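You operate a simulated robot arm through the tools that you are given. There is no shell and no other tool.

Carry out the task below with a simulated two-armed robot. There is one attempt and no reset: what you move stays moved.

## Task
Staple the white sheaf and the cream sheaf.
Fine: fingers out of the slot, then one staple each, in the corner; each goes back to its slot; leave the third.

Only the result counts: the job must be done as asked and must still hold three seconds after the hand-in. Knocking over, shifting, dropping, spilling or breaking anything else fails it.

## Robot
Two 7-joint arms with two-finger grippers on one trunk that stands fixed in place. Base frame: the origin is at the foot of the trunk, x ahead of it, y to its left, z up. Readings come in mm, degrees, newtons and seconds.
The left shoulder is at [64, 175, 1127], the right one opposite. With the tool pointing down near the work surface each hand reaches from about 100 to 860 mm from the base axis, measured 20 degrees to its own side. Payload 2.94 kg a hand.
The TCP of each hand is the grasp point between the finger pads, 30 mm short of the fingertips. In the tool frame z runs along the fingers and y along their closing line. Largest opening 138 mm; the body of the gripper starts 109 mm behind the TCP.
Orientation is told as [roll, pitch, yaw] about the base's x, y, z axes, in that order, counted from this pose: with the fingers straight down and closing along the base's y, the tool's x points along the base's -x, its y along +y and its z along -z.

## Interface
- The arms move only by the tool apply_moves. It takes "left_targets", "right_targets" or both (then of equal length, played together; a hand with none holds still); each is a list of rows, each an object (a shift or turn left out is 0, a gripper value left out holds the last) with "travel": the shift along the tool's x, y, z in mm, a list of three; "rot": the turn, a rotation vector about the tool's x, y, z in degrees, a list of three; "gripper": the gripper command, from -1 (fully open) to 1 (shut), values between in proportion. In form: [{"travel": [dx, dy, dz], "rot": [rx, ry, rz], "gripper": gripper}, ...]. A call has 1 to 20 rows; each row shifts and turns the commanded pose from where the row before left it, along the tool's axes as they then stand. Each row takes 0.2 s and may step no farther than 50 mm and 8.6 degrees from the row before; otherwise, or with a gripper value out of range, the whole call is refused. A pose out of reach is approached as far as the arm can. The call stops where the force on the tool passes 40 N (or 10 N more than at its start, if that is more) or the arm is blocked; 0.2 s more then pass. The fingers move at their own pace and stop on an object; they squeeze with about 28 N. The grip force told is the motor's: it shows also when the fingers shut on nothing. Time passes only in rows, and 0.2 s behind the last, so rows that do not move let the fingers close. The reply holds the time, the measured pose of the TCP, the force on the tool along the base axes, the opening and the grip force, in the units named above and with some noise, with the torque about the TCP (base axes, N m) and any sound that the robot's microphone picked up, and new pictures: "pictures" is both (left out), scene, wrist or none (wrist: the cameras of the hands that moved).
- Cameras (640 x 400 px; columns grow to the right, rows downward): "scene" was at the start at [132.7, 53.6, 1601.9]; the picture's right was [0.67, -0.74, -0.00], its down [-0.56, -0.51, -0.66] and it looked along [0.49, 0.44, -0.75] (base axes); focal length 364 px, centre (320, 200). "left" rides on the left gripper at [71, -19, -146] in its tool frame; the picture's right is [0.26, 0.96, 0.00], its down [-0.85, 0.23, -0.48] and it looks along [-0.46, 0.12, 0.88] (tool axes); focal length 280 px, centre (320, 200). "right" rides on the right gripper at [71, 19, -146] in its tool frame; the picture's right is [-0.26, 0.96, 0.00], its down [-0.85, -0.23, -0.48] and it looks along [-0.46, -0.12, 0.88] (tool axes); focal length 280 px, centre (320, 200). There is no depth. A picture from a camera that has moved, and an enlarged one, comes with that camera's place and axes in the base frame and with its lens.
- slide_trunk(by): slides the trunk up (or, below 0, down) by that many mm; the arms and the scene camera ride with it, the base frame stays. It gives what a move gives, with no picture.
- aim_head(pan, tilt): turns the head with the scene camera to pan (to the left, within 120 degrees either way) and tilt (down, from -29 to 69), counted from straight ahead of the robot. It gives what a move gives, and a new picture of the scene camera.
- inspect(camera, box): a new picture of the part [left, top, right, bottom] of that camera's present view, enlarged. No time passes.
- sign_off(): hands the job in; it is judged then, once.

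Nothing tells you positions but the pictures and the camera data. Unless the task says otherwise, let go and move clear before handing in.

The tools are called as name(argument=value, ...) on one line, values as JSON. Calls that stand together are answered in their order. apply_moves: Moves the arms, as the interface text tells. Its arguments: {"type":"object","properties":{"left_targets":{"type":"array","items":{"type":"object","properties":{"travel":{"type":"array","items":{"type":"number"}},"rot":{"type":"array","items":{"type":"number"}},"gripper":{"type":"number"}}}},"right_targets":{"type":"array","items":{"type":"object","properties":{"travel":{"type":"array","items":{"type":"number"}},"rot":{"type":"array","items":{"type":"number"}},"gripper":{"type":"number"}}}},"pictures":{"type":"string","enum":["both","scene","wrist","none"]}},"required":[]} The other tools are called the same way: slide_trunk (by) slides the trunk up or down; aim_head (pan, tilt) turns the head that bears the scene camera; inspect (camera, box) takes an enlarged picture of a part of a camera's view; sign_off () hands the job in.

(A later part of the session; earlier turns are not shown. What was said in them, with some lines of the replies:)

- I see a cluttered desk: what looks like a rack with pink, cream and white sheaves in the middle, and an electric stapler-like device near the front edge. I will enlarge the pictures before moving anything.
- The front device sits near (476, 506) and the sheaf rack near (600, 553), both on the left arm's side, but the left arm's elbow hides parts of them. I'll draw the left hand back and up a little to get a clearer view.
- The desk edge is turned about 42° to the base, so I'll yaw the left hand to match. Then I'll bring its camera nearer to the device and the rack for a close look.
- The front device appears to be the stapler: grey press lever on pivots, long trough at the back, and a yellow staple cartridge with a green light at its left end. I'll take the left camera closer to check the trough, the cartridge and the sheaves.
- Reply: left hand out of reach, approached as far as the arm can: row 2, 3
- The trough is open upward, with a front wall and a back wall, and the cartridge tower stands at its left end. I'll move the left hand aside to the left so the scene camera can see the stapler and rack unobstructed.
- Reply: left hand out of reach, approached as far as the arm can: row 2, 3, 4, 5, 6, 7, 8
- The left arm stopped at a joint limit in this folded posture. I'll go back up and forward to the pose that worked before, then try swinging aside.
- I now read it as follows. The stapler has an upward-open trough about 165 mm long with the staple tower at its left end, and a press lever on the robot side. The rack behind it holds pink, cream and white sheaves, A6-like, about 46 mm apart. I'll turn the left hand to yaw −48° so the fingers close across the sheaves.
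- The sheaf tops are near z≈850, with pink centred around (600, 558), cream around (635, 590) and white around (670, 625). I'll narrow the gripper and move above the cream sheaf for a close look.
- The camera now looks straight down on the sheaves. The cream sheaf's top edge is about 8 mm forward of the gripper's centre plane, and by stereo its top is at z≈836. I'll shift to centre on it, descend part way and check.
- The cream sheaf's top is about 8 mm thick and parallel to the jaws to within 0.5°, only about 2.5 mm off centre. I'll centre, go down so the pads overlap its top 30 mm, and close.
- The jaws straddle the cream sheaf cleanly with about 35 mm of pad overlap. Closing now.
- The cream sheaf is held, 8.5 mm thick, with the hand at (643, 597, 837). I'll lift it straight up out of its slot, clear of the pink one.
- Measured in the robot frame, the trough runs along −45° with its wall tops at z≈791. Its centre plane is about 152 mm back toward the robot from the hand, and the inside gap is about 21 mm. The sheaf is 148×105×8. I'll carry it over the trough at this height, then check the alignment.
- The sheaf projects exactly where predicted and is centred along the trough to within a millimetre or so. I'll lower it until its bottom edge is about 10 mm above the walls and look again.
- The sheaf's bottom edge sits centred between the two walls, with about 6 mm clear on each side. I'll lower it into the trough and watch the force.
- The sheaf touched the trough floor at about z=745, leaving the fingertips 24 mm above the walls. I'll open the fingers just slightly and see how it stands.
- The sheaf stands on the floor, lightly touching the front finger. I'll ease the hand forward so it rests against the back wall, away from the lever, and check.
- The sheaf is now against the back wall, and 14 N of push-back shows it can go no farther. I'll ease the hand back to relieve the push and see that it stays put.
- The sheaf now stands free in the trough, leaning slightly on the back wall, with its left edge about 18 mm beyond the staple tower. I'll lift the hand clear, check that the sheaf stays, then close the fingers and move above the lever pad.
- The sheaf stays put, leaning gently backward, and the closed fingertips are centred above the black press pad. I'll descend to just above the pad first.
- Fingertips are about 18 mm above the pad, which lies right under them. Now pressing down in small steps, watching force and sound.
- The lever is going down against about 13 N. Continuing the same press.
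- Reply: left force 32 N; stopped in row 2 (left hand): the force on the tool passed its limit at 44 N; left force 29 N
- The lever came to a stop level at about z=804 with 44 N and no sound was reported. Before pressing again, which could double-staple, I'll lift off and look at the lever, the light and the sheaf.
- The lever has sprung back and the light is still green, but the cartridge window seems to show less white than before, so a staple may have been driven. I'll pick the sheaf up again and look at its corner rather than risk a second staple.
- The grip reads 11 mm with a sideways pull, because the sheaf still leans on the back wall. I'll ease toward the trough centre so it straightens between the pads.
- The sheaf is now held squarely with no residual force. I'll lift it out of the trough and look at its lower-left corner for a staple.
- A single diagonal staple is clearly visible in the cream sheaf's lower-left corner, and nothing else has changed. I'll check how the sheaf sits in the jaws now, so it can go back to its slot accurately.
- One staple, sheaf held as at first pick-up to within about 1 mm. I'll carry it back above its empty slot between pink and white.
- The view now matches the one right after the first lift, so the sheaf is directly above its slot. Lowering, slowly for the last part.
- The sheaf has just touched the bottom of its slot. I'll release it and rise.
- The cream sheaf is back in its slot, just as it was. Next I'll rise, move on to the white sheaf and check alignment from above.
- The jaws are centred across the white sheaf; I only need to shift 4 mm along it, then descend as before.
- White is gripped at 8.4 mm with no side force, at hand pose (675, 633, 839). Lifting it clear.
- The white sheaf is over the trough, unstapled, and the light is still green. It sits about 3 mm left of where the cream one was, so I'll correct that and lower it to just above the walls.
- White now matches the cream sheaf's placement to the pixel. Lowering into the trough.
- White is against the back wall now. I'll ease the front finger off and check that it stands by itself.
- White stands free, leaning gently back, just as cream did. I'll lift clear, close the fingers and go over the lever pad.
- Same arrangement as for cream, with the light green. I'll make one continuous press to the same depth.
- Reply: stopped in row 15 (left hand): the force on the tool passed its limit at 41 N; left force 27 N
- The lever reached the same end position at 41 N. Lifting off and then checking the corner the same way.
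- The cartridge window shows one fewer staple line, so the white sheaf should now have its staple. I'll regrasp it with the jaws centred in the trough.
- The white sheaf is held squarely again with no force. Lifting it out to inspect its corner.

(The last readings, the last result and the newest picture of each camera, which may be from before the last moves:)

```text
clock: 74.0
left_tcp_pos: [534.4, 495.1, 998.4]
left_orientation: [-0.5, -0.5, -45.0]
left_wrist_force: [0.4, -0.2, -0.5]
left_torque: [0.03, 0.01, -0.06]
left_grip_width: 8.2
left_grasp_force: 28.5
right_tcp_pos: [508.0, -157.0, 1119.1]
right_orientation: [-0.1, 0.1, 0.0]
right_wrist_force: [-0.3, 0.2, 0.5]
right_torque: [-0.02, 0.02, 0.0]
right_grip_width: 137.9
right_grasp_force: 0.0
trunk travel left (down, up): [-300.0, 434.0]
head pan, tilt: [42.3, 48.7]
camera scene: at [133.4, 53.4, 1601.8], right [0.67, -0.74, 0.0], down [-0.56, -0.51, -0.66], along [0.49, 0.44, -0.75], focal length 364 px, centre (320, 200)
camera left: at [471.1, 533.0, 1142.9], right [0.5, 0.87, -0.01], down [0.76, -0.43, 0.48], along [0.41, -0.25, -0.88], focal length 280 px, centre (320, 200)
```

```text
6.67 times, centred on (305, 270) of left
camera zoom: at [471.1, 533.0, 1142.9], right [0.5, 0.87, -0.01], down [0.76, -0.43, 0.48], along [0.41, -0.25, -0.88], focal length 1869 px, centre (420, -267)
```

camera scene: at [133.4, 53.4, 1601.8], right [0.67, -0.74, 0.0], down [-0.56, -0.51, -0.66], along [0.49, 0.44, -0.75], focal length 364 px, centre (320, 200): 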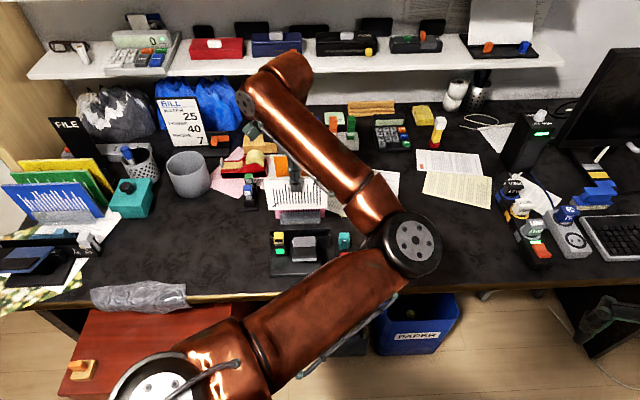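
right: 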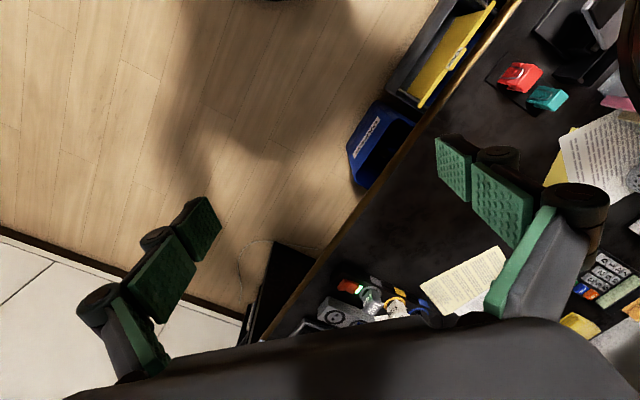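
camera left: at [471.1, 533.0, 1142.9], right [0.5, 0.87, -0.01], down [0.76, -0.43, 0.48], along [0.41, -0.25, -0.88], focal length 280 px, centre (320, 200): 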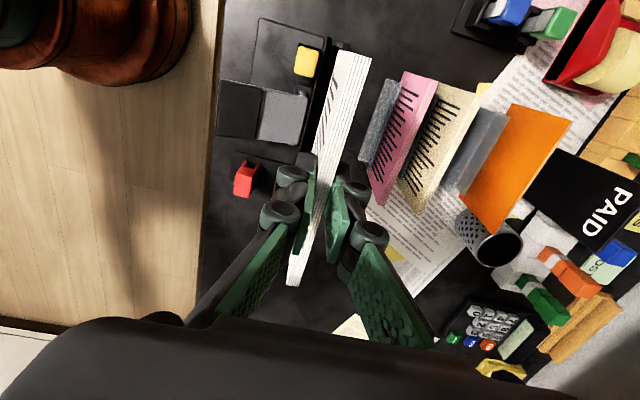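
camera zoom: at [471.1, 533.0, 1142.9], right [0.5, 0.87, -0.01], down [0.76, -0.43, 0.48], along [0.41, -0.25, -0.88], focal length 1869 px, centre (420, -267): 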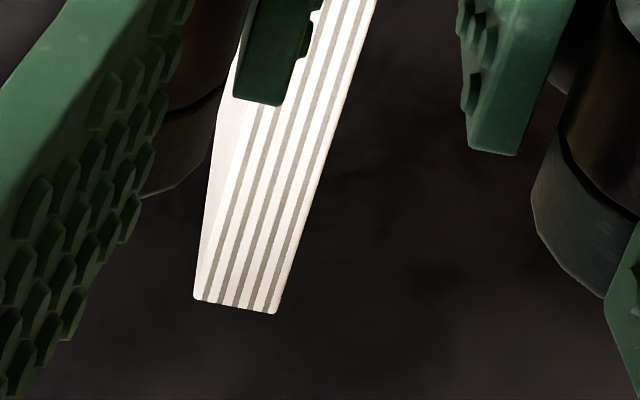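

White has its single corner staple too. I'll take one more reading to settle the hand's tilt before returning it to its slot.

apply_moves(left_targets=[{"gripper": 1}, {}], pictures="none")

apply_moves(left_targets=[{"gripper": 1}], pictures="none")

apply_moves(left_targets=[{"gripper": 1}], pictures="none")

```text
clock: 74.6
left_tcp_pos: [535.3, 494.5, 997.1]
left_orientation: [-0.4, -0.5, -45.1]
left_wrist_force: [0.1, 0.7, -2.2]
left_torque: [-0.01, -0.02, 0.0]
left_grip_width: 8.4
left_grasp_force: 28.2
right_tcp_pos: [508.1, -156.4, 1118.9]
right_orientation: [0.0, 0.2, 0.0]
right_wrist_force: [-0.5, -0.4, 0.7]
right_torque: [0.0, 0.0, 0.01]
right_grip_width: 138.1
right_grasp_force: 0.0
trunk travel left (down, up): [-300.0, 434.0]
head pan, tilt: [42.3, 48.7]
```

```text
clock: 75.0
left_tcp_pos: [535.5, 495.7, 997.0]
left_orientation: [-0.5, -0.5, -44.9]
left_wrist_force: [0.3, -0.7, -0.9]
left_torque: [-0.01, -0.03, 0.01]
left_grip_width: 8.3
left_grasp_force: 28.0
right_tcp_pos: [507.9, -157.0, 1118.6]
right_orientation: [0.1, 0.2, 0.0]
right_wrist_force: [-0.9, -0.7, -0.5]
right_torque: [0.01, -0.03, 0.01]
right_grip_width: 138.0
right_grasp_force: 0.0
trunk travel left (down, up): [-300.0, 434.0]
head pan, tilt: [42.3, 48.7]
```

```text
clock: 75.4
left_tcp_pos: [535.0, 495.4, 998.9]
left_orientation: [-0.5, -0.5, -45.1]
left_wrist_force: [-0.7, -0.1, -1.5]
left_torque: [0.01, 0.0, 0.0]
left_grip_width: 8.2
left_grasp_force: 28.2
right_tcp_pos: [508.2, -157.4, 1117.4]
right_orientation: [0.0, 0.1, 0.1]
right_wrist_force: [-0.3, 0.2, 0.4]
right_torque: [0.01, 0.01, -0.03]
right_grip_width: 138.2
right_grasp_force: 0.0
trunk travel left (down, up): [-300.0, 434.0]
head pan, tilt: [42.3, 48.7]
```

Both tilt and position are clear now. I'll level the hand, match the rack's yaw, and carry the white sheaf back above its slot.

apply_moves(left_targets=[{"rot": [-0.5, 0, 0.5], "travel": [0, 30, 0], "gripper": 1}, {"travel": [0.4, 42, 0]}, {"travel": [0.4, 42, 0]}, {"travel": [0.4, 42, 0]}, {"travel": [0.4, 40.9, 0]}, {}, {}], pictures="wrist")

apply_moves(left_targets=[{"gripper": 1}], pictures="none")

apply_moves(left_targets=[{"gripper": 1}], pictures="none")

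inspect(camera="left", box=[240, 20, 440, 220])

```text
clock: 77.0
left_tcp_pos: [672.0, 636.4, 997.8]
left_orientation: [0.0, -0.5, -45.5]
left_wrist_force: [0.4, -0.7, -1.7]
left_torque: [-0.04, 0.01, -0.01]
left_grip_width: 8.3
left_grasp_force: 28.2
right_tcp_pos: [508.3, -154.9, 1117.8]
right_orientation: [0.0, 0.1, 0.1]
right_wrist_force: [0.5, -0.2, -0.1]
right_torque: [-0.02, 0.02, 0.02]
right_grip_width: 138.1
right_grasp_force: 0.0
trunk travel left (down, up): [-300.0, 434.0]
head pan, tilt: [42.3, 48.7]
camera left: at [607.8, 673.9, 1142.6], right [0.5, 0.86, 0.0], down [0.76, -0.44, 0.48], along [0.42, -0.25, -0.88], focal length 280 px, centre (320, 200)
```

left: 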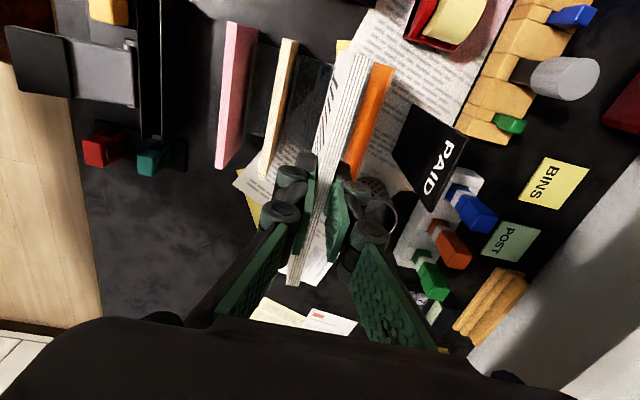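

```text
clock: 77.4
left_tcp_pos: [673.1, 635.9, 997.1]
left_orientation: [0.1, -0.5, -45.5]
left_wrist_force: [-0.1, -0.4, -1.1]
left_torque: [-0.01, 0.03, 0.0]
left_grip_width: 8.2
left_grasp_force: 27.9
right_tcp_pos: [508.7, -155.0, 1117.3]
right_orientation: [0.0, 0.1, 0.2]
right_wrist_force: [-0.5, 0.6, 0.6]
right_torque: [-0.01, -0.01, 0.0]
right_grip_width: 137.9
right_grasp_force: 0.1
trunk travel left (down, up): [-300.0, 434.0]
head pan, tilt: [42.3, 48.7]
```

```text
clock: 77.8
left_tcp_pos: [672.8, 636.1, 998.2]
left_orientation: [0.0, -0.4, -45.5]
left_wrist_force: [0.4, 0.4, -0.4]
left_torque: [-0.04, 0.0, -0.02]
left_grip_width: 8.2
left_grasp_force: 27.7
right_tcp_pos: [507.9, -155.3, 1118.2]
right_orientation: [0.0, 0.1, 0.1]
right_wrist_force: [0.7, 0.0, -0.9]
right_torque: [-0.02, 0.01, -0.02]
right_grip_width: 138.0
right_grasp_force: 0.1
trunk travel left (down, up): [-300.0, 434.0]
head pan, tilt: [42.3, 48.7]
```

```text
2.00 times, centred on (340, 120) of left
camera zoom: at [607.9, 672.9, 1143.0], right [0.51, 0.86, 0.0], down [0.76, -0.44, 0.48], along [0.42, -0.25, -0.88], focal length 561 px, centre (280, 360)
```

zoom: 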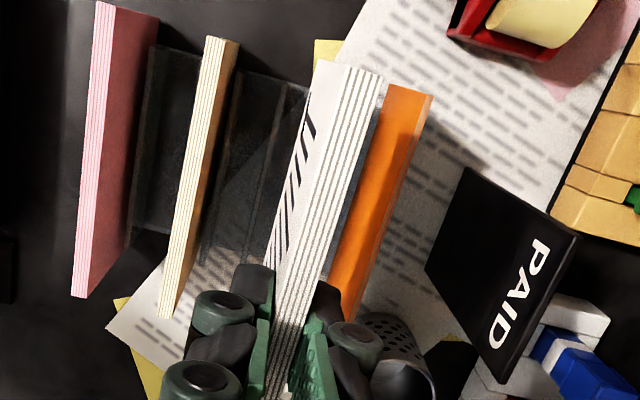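

apply_moves(left_targets=[{"travel": [-2.3, 0, 0], "gripper": 1}, {"travel": [0, 0, 36]}, {"travel": [0, 0, 38]}, {"travel": [0, 0, 36]}, {}], pictures="wrist")

inspect(camera="left", box=[240, 20, 440, 220])

apply_moves(left_targets=[{"gripper": 1}], pictures="none")

```text
clock: 79.0
left_tcp_pos: [675.5, 634.7, 886.5]
left_orientation: [0.1, -0.4, -45.5]
left_wrist_force: [0.5, 0.1, -0.8]
left_torque: [0.05, 0.02, -0.03]
left_grip_width: 8.3
left_grasp_force: 28.3
right_tcp_pos: [507.6, -156.7, 1117.7]
right_orientation: [-0.1, 0.0, 0.0]
right_wrist_force: [-0.1, -0.4, -0.3]
right_torque: [0.01, 0.01, -0.01]
right_grip_width: 138.0
right_grasp_force: 0.1
trunk travel left (down, up): [-300.0, 434.0]
head pan, tilt: [42.3, 48.7]
camera left: at [611.1, 670.7, 1031.2], right [0.51, 0.86, 0.0], down [0.76, -0.44, 0.48], along [0.42, -0.24, -0.88], focal length 280 px, centre (320, 200)
```

left: 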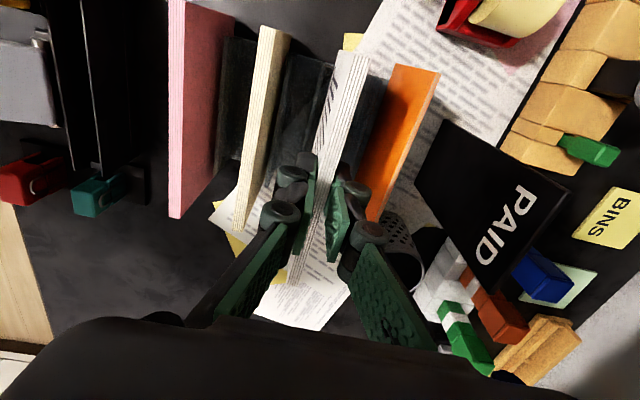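

```text
2.00 times, centred on (340, 120) of left
camera zoom: at [611.1, 670.7, 1031.2], right [0.51, 0.86, 0.0], down [0.76, -0.44, 0.48], along [0.42, -0.24, -0.88], focal length 561 px, centre (280, 360)
```

zoom: 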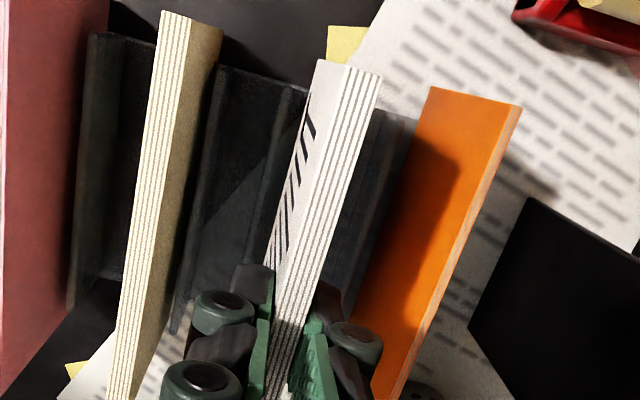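

```text
clock: 79.4
left_tcp_pos: [675.9, 632.2, 885.9]
left_orientation: [0.1, -0.4, -45.4]
left_wrist_force: [0.0, -0.2, -1.2]
left_torque: [-0.02, 0.0, 0.01]
left_grip_width: 8.3
left_grasp_force: 27.4
right_tcp_pos: [507.5, -155.9, 1118.2]
right_orientation: [0.1, 0.1, 0.1]
right_wrist_force: [-0.4, -0.1, -0.3]
right_torque: [-0.04, -0.01, 0.01]
right_grip_width: 138.1
right_grasp_force: 0.1
trunk travel left (down, up): [-300.0, 434.0]
head pan, tilt: [42.3, 48.7]
```

Aligned with its slot. Lowering slowly, watching the force.

apply_moves(left_targets=[{"travel": [0, 0, 6], "gripper": 1}, {"travel": [0, 0, 6]}, {"travel": [0, 0, 6]}, {"travel": [0, 0, 6]}], pictures="none")

apply_moves(left_targets=[{"travel": [0, 0, 6], "gripper": 1}, {"travel": [0, 0, 5]}, {"travel": [0, 0, 4]}, {}], pictures="wrist")

apply_moves(left_targets=[{"travel": [0, 0, 2], "gripper": 1}, {}], pictures="none")

```text
clock: 80.4
left_tcp_pos: [675.7, 632.0, 861.4]
left_orientation: [0.0, -0.6, -45.6]
left_wrist_force: [-0.6, -0.3, -0.9]
left_torque: [0.0, 0.0, -0.01]
left_grip_width: 8.2
left_grasp_force: 27.8
right_tcp_pos: [507.5, -156.9, 1117.1]
right_orientation: [0.0, 0.1, 0.2]
right_wrist_force: [-0.5, -0.2, -0.3]
right_torque: [0.02, 0.01, 0.0]
right_grip_width: 138.1
right_grasp_force: 0.1
trunk travel left (down, up): [-300.0, 434.0]
head pan, tilt: [42.3, 48.7]
```

```text
clock: 81.4
left_tcp_pos: [674.7, 632.1, 846.6]
left_orientation: [0.0, -0.5, -45.6]
left_wrist_force: [-0.7, -0.1, -1.5]
left_torque: [-0.01, 0.0, -0.01]
left_grip_width: 8.5
left_grasp_force: 27.9
right_tcp_pos: [507.5, -154.5, 1117.1]
right_orientation: [0.0, 0.1, 0.1]
right_wrist_force: [0.0, 0.0, 0.7]
right_torque: [0.01, -0.01, -0.02]
right_grip_width: 137.9
right_grasp_force: 0.1
trunk travel left (down, up): [-300.0, 434.0]
head pan, tilt: [42.3, 48.7]
camera left: at [610.6, 669.6, 991.4], right [0.51, 0.86, 0.0], down [0.76, -0.44, 0.48], along [0.42, -0.25, -0.88], focal length 280 px, centre (320, 200)
```

left: 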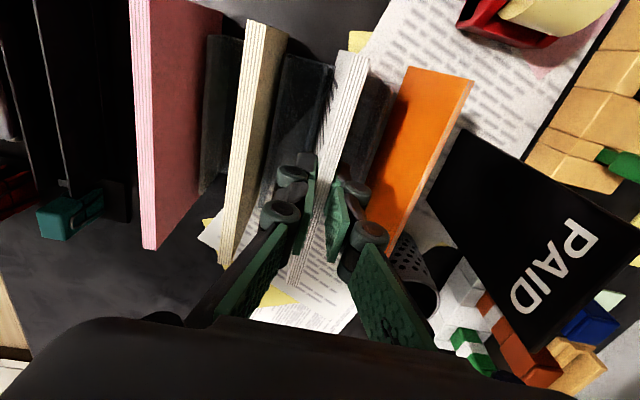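

```text
clock: 82.0
left_tcp_pos: [676.0, 632.5, 844.8]
left_orientation: [0.0, -0.5, -45.5]
left_wrist_force: [-0.3, 0.0, -1.7]
left_torque: [-0.01, -0.03, -0.02]
left_grip_width: 8.6
left_grasp_force: 27.7
right_tcp_pos: [507.9, -156.5, 1118.5]
right_orientation: [0.0, 0.1, 0.0]
right_wrist_force: [0.9, -0.5, -0.2]
right_torque: [-0.02, 0.04, 0.0]
right_grip_width: 138.2
right_grasp_force: 0.2
trunk travel left (down, up): [-300.0, 434.0]
head pan, tilt: [42.3, 48.7]
```

apply_moves(left_targets=[{"travel": [0, 0, 2], "gripper": 1}, {}], pictures="none")

apply_moves(left_targets=[{"travel": [0, 0, 1.5], "gripper": 1}, {}], pictures="none")

```text
clock: 82.6
left_tcp_pos: [675.4, 632.1, 842.1]
left_orientation: [-0.1, -0.6, -45.5]
left_wrist_force: [0.2, -0.4, -1.7]
left_torque: [-0.02, 0.01, 0.0]
left_grip_width: 8.4
left_grasp_force: 28.1
right_tcp_pos: [508.3, -156.8, 1117.7]
right_orientation: [0.0, 0.1, 0.1]
right_wrist_force: [0.3, -0.4, 0.3]
right_torque: [0.02, 0.02, -0.05]
right_grip_width: 138.3
right_grasp_force: 0.0
trunk travel left (down, up): [-300.0, 434.0]
head pan, tilt: [42.3, 48.7]
```

```text
clock: 83.2
left_tcp_pos: [675.6, 632.5, 841.7]
left_orientation: [0.1, -0.5, -45.6]
left_wrist_force: [-0.1, 0.3, -1.3]
left_torque: [0.03, 0.01, 0.01]
left_grip_width: 8.2
left_grasp_force: 28.2
right_tcp_pos: [508.7, -156.7, 1117.6]
right_orientation: [0.0, 0.1, 0.1]
right_wrist_force: [0.0, -0.1, -0.6]
right_torque: [0.0, -0.02, 0.02]
right_grip_width: 138.0
right_grasp_force: 0.0
trunk travel left (down, up): [-300.0, 434.0]
head pan, tilt: [42.3, 48.7]
```

apply_moves(left_targets=[{"travel": [0, 0, 1.2], "gripper": 1}, {}], pictures="none")

apply_moves(left_targets=[{"travel": [0, 0, 1], "gripper": 1}, {}], pictures="none")

```text
clock: 83.8
left_tcp_pos: [674.4, 632.1, 839.6]
left_orientation: [0.0, -0.5, -45.6]
left_wrist_force: [-0.1, 0.1, -1.6]
left_torque: [0.02, 0.01, 0.03]
left_grip_width: 8.2
left_grasp_force: 28.2
right_tcp_pos: [507.8, -155.9, 1118.4]
right_orientation: [0.0, 0.1, 0.1]
right_wrist_force: [0.2, -0.8, -0.9]
right_torque: [-0.02, 0.02, -0.01]
right_grip_width: 138.2
right_grasp_force: 0.2
trunk travel left (down, up): [-300.0, 434.0]
head pan, tilt: [42.3, 48.7]
```

```text
clock: 84.4
left_tcp_pos: [675.2, 632.2, 840.0]
left_orientation: [0.1, -0.5, -45.4]
left_wrist_force: [-0.2, 0.7, 1.7]
left_torque: [-0.08, -0.09, 0.0]
left_grip_width: 8.4
left_grasp_force: 27.9
right_tcp_pos: [507.0, -156.2, 1118.3]
right_orientation: [-0.1, 0.1, 0.1]
right_wrist_force: [-0.4, -0.2, 0.0]
right_torque: [0.0, 0.02, 0.0]
right_grip_width: 138.0
right_grasp_force: 0.0
trunk travel left (down, up): [-300.0, 434.0]
head pan, tilt: [42.3, 48.7]
```

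The white sheaf has just touched the bottom of its slot at the original height. I'll release it, rise straight up and check.

apply_moves(left_targets=[{"gripper": 0.85}, {"gripper": 0.6}, {"gripper": 0.25}, {"gripper": 0.25}, {"gripper": 0.25}], pictures="wrist")

inspect(camera="left", box=[220, 20, 440, 300])

```text
clock: 85.6
left_tcp_pos: [675.5, 633.3, 839.0]
left_orientation: [-0.1, -0.5, -45.6]
left_wrist_force: [0.4, -0.1, -0.1]
left_torque: [-0.03, 0.03, -0.03]
left_grip_width: 51.6
left_grasp_force: 0.0
right_tcp_pos: [509.1, -157.4, 1117.5]
right_orientation: [0.1, 0.1, 0.1]
right_wrist_force: [-0.5, 0.1, 0.3]
right_torque: [-0.01, -0.04, -0.01]
right_grip_width: 138.3
right_grasp_force: 0.1
trunk travel left (down, up): [-300.0, 434.0]
head pan, tilt: [42.3, 48.7]
camera left: at [611.3, 669.3, 984.3], right [0.51, 0.86, 0.0], down [0.76, -0.44, 0.48], along [0.42, -0.25, -0.88], focal length 280 px, centre (320, 200)
```

left: 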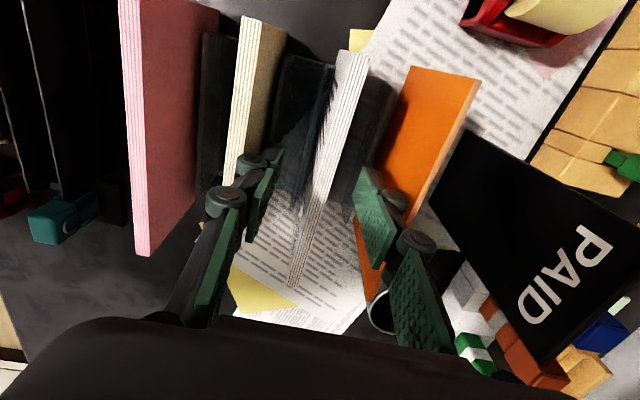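

```text
1.43 times, centred on (330, 160) of left
camera zoom: at [611.3, 669.3, 984.3], right [0.51, 0.86, 0.0], down [0.76, -0.44, 0.48], along [0.42, -0.25, -0.88], focal length 401 px, centre (306, 257)
```

zoom: 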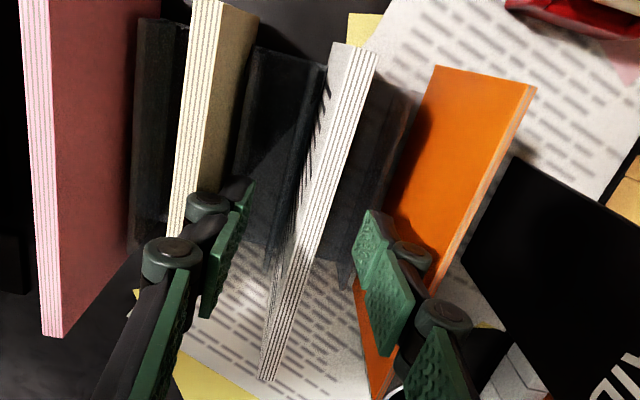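

The white sheaf sits in its slot as before. I'll rise and draw the hand back to a clear spot to check the whole scene.

apply_moves(left_targets=[{"travel": [0, 0, -20], "gripper": 0.25}, {"travel": [0, 0, -35]}, {"travel": [0, 0, -40]}, {"travel": [0, 0, -40]}, {"travel": [0, 0, -40]}, {"travel": [2, -42, -10]}, {"travel": [2, -42, -10]}, {"travel": [2, -42, -10]}, {"travel": [2, -42, -10]}, {"travel": [2, -42, -10]}, {"travel": [2, -42, -10]}, {"travel": [2, -42, -10]}, {"travel": [2, -42, -10]}, {}])

inspect(camera="scene", box=[250, 150, 370, 290])

inspect(camera="left", box=[310, 50, 600, 240])

```text
clock: 88.6
left_tcp_pos: [423.1, 409.9, 1092.6]
left_orientation: [0.1, -0.5, -45.6]
left_wrist_force: [0.0, 0.0, -0.1]
left_torque: [-0.03, 0.01, 0.0]
left_grip_width: 51.9
left_grasp_force: 0.2
right_tcp_pos: [508.2, -156.6, 1117.8]
right_orientation: [0.1, 0.1, 0.1]
right_wrist_force: [0.0, 0.1, 0.7]
right_torque: [-0.03, 0.01, 0.0]
right_grip_width: 138.1
right_grasp_force: 0.0
trunk travel left (down, up): [-300.0, 434.0]
head pan, tilt: [42.3, 48.7]
camera scene: at [133.6, 54.1, 1601.7], right [0.67, -0.74, 0.0], down [-0.56, -0.51, -0.66], along [0.49, 0.44, -0.75], focal length 364 px, centre (320, 200)
camera left: at [359.4, 446.7, 1238.6], right [0.51, 0.86, 0.0], down [0.76, -0.44, 0.48], along [0.42, -0.25, -0.88], focal length 280 px, centre (320, 200)
```

scene: 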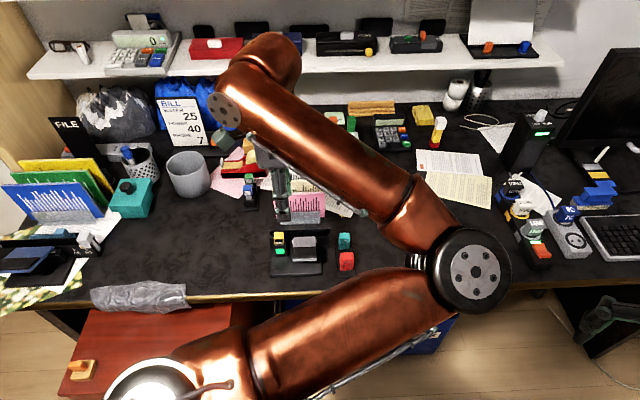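
left: 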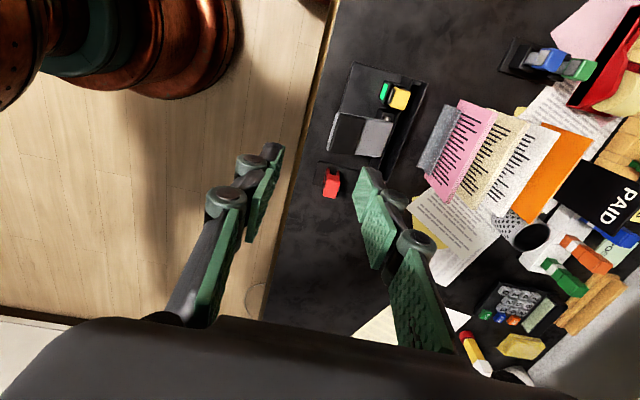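

```text
2.86 times, centred on (310, 220) of scene
camera zoom: at [133.6, 54.1, 1601.7], right [0.67, -0.74, 0.0], down [-0.56, -0.51, -0.66], along [0.49, 0.44, -0.75], focal length 1041 px, centre (349, 143)
```

zoom: 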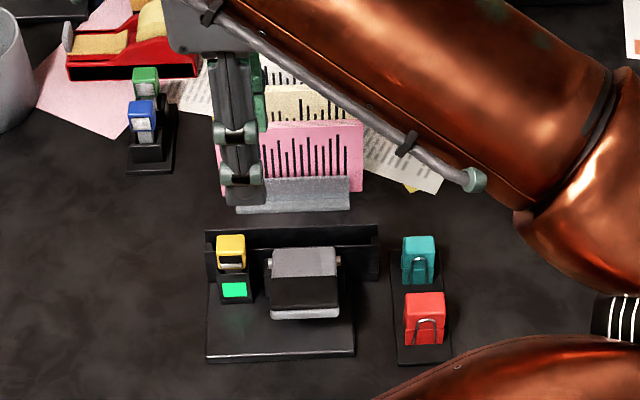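

```text
2.11 times, centred on (455, 145) of left
camera zoom: at [359.4, 446.7, 1238.6], right [0.51, 0.86, 0.0], down [0.76, -0.44, 0.48], along [0.42, -0.25, -0.88], focal length 590 px, centre (36, 316)
```

zoom: 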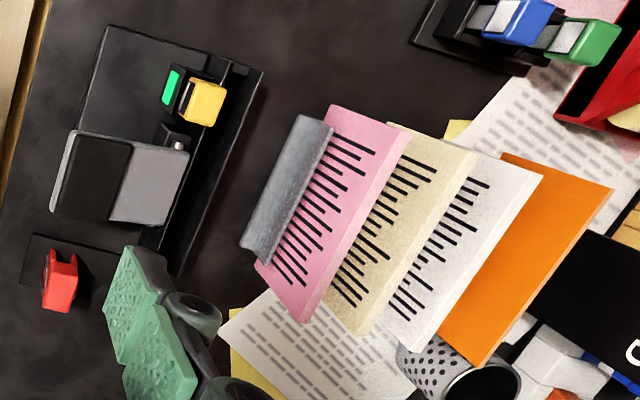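

White and cream each have one corner staple and stand back in their own slots. Pink hasn't moved, the lever is up, and both hands are empty and clear. I'll hand the job in.

sign_off()

```text
The job is handed in.
```

The white and cream sheaves are stapled, and I've handed the job in.

- **Staples:** each sheaf has one staple in its lower-left corner. I lifted each one out of the stapler and saw the staple.
- **Fingers:** I let go and moved the hand clear of the stapler slot before each press of the lever.
- **Slots:** both sheaves are back in the rack slots they came from.
- **Left alone:** I didn't touch the pink sheaf, which I took to be the third. The orange piece behind the white one may also be a sheaf, and I left that alone too.

The final pictures showed nothing knocked or shifted. The lever is back up and both hands are empty and clear.
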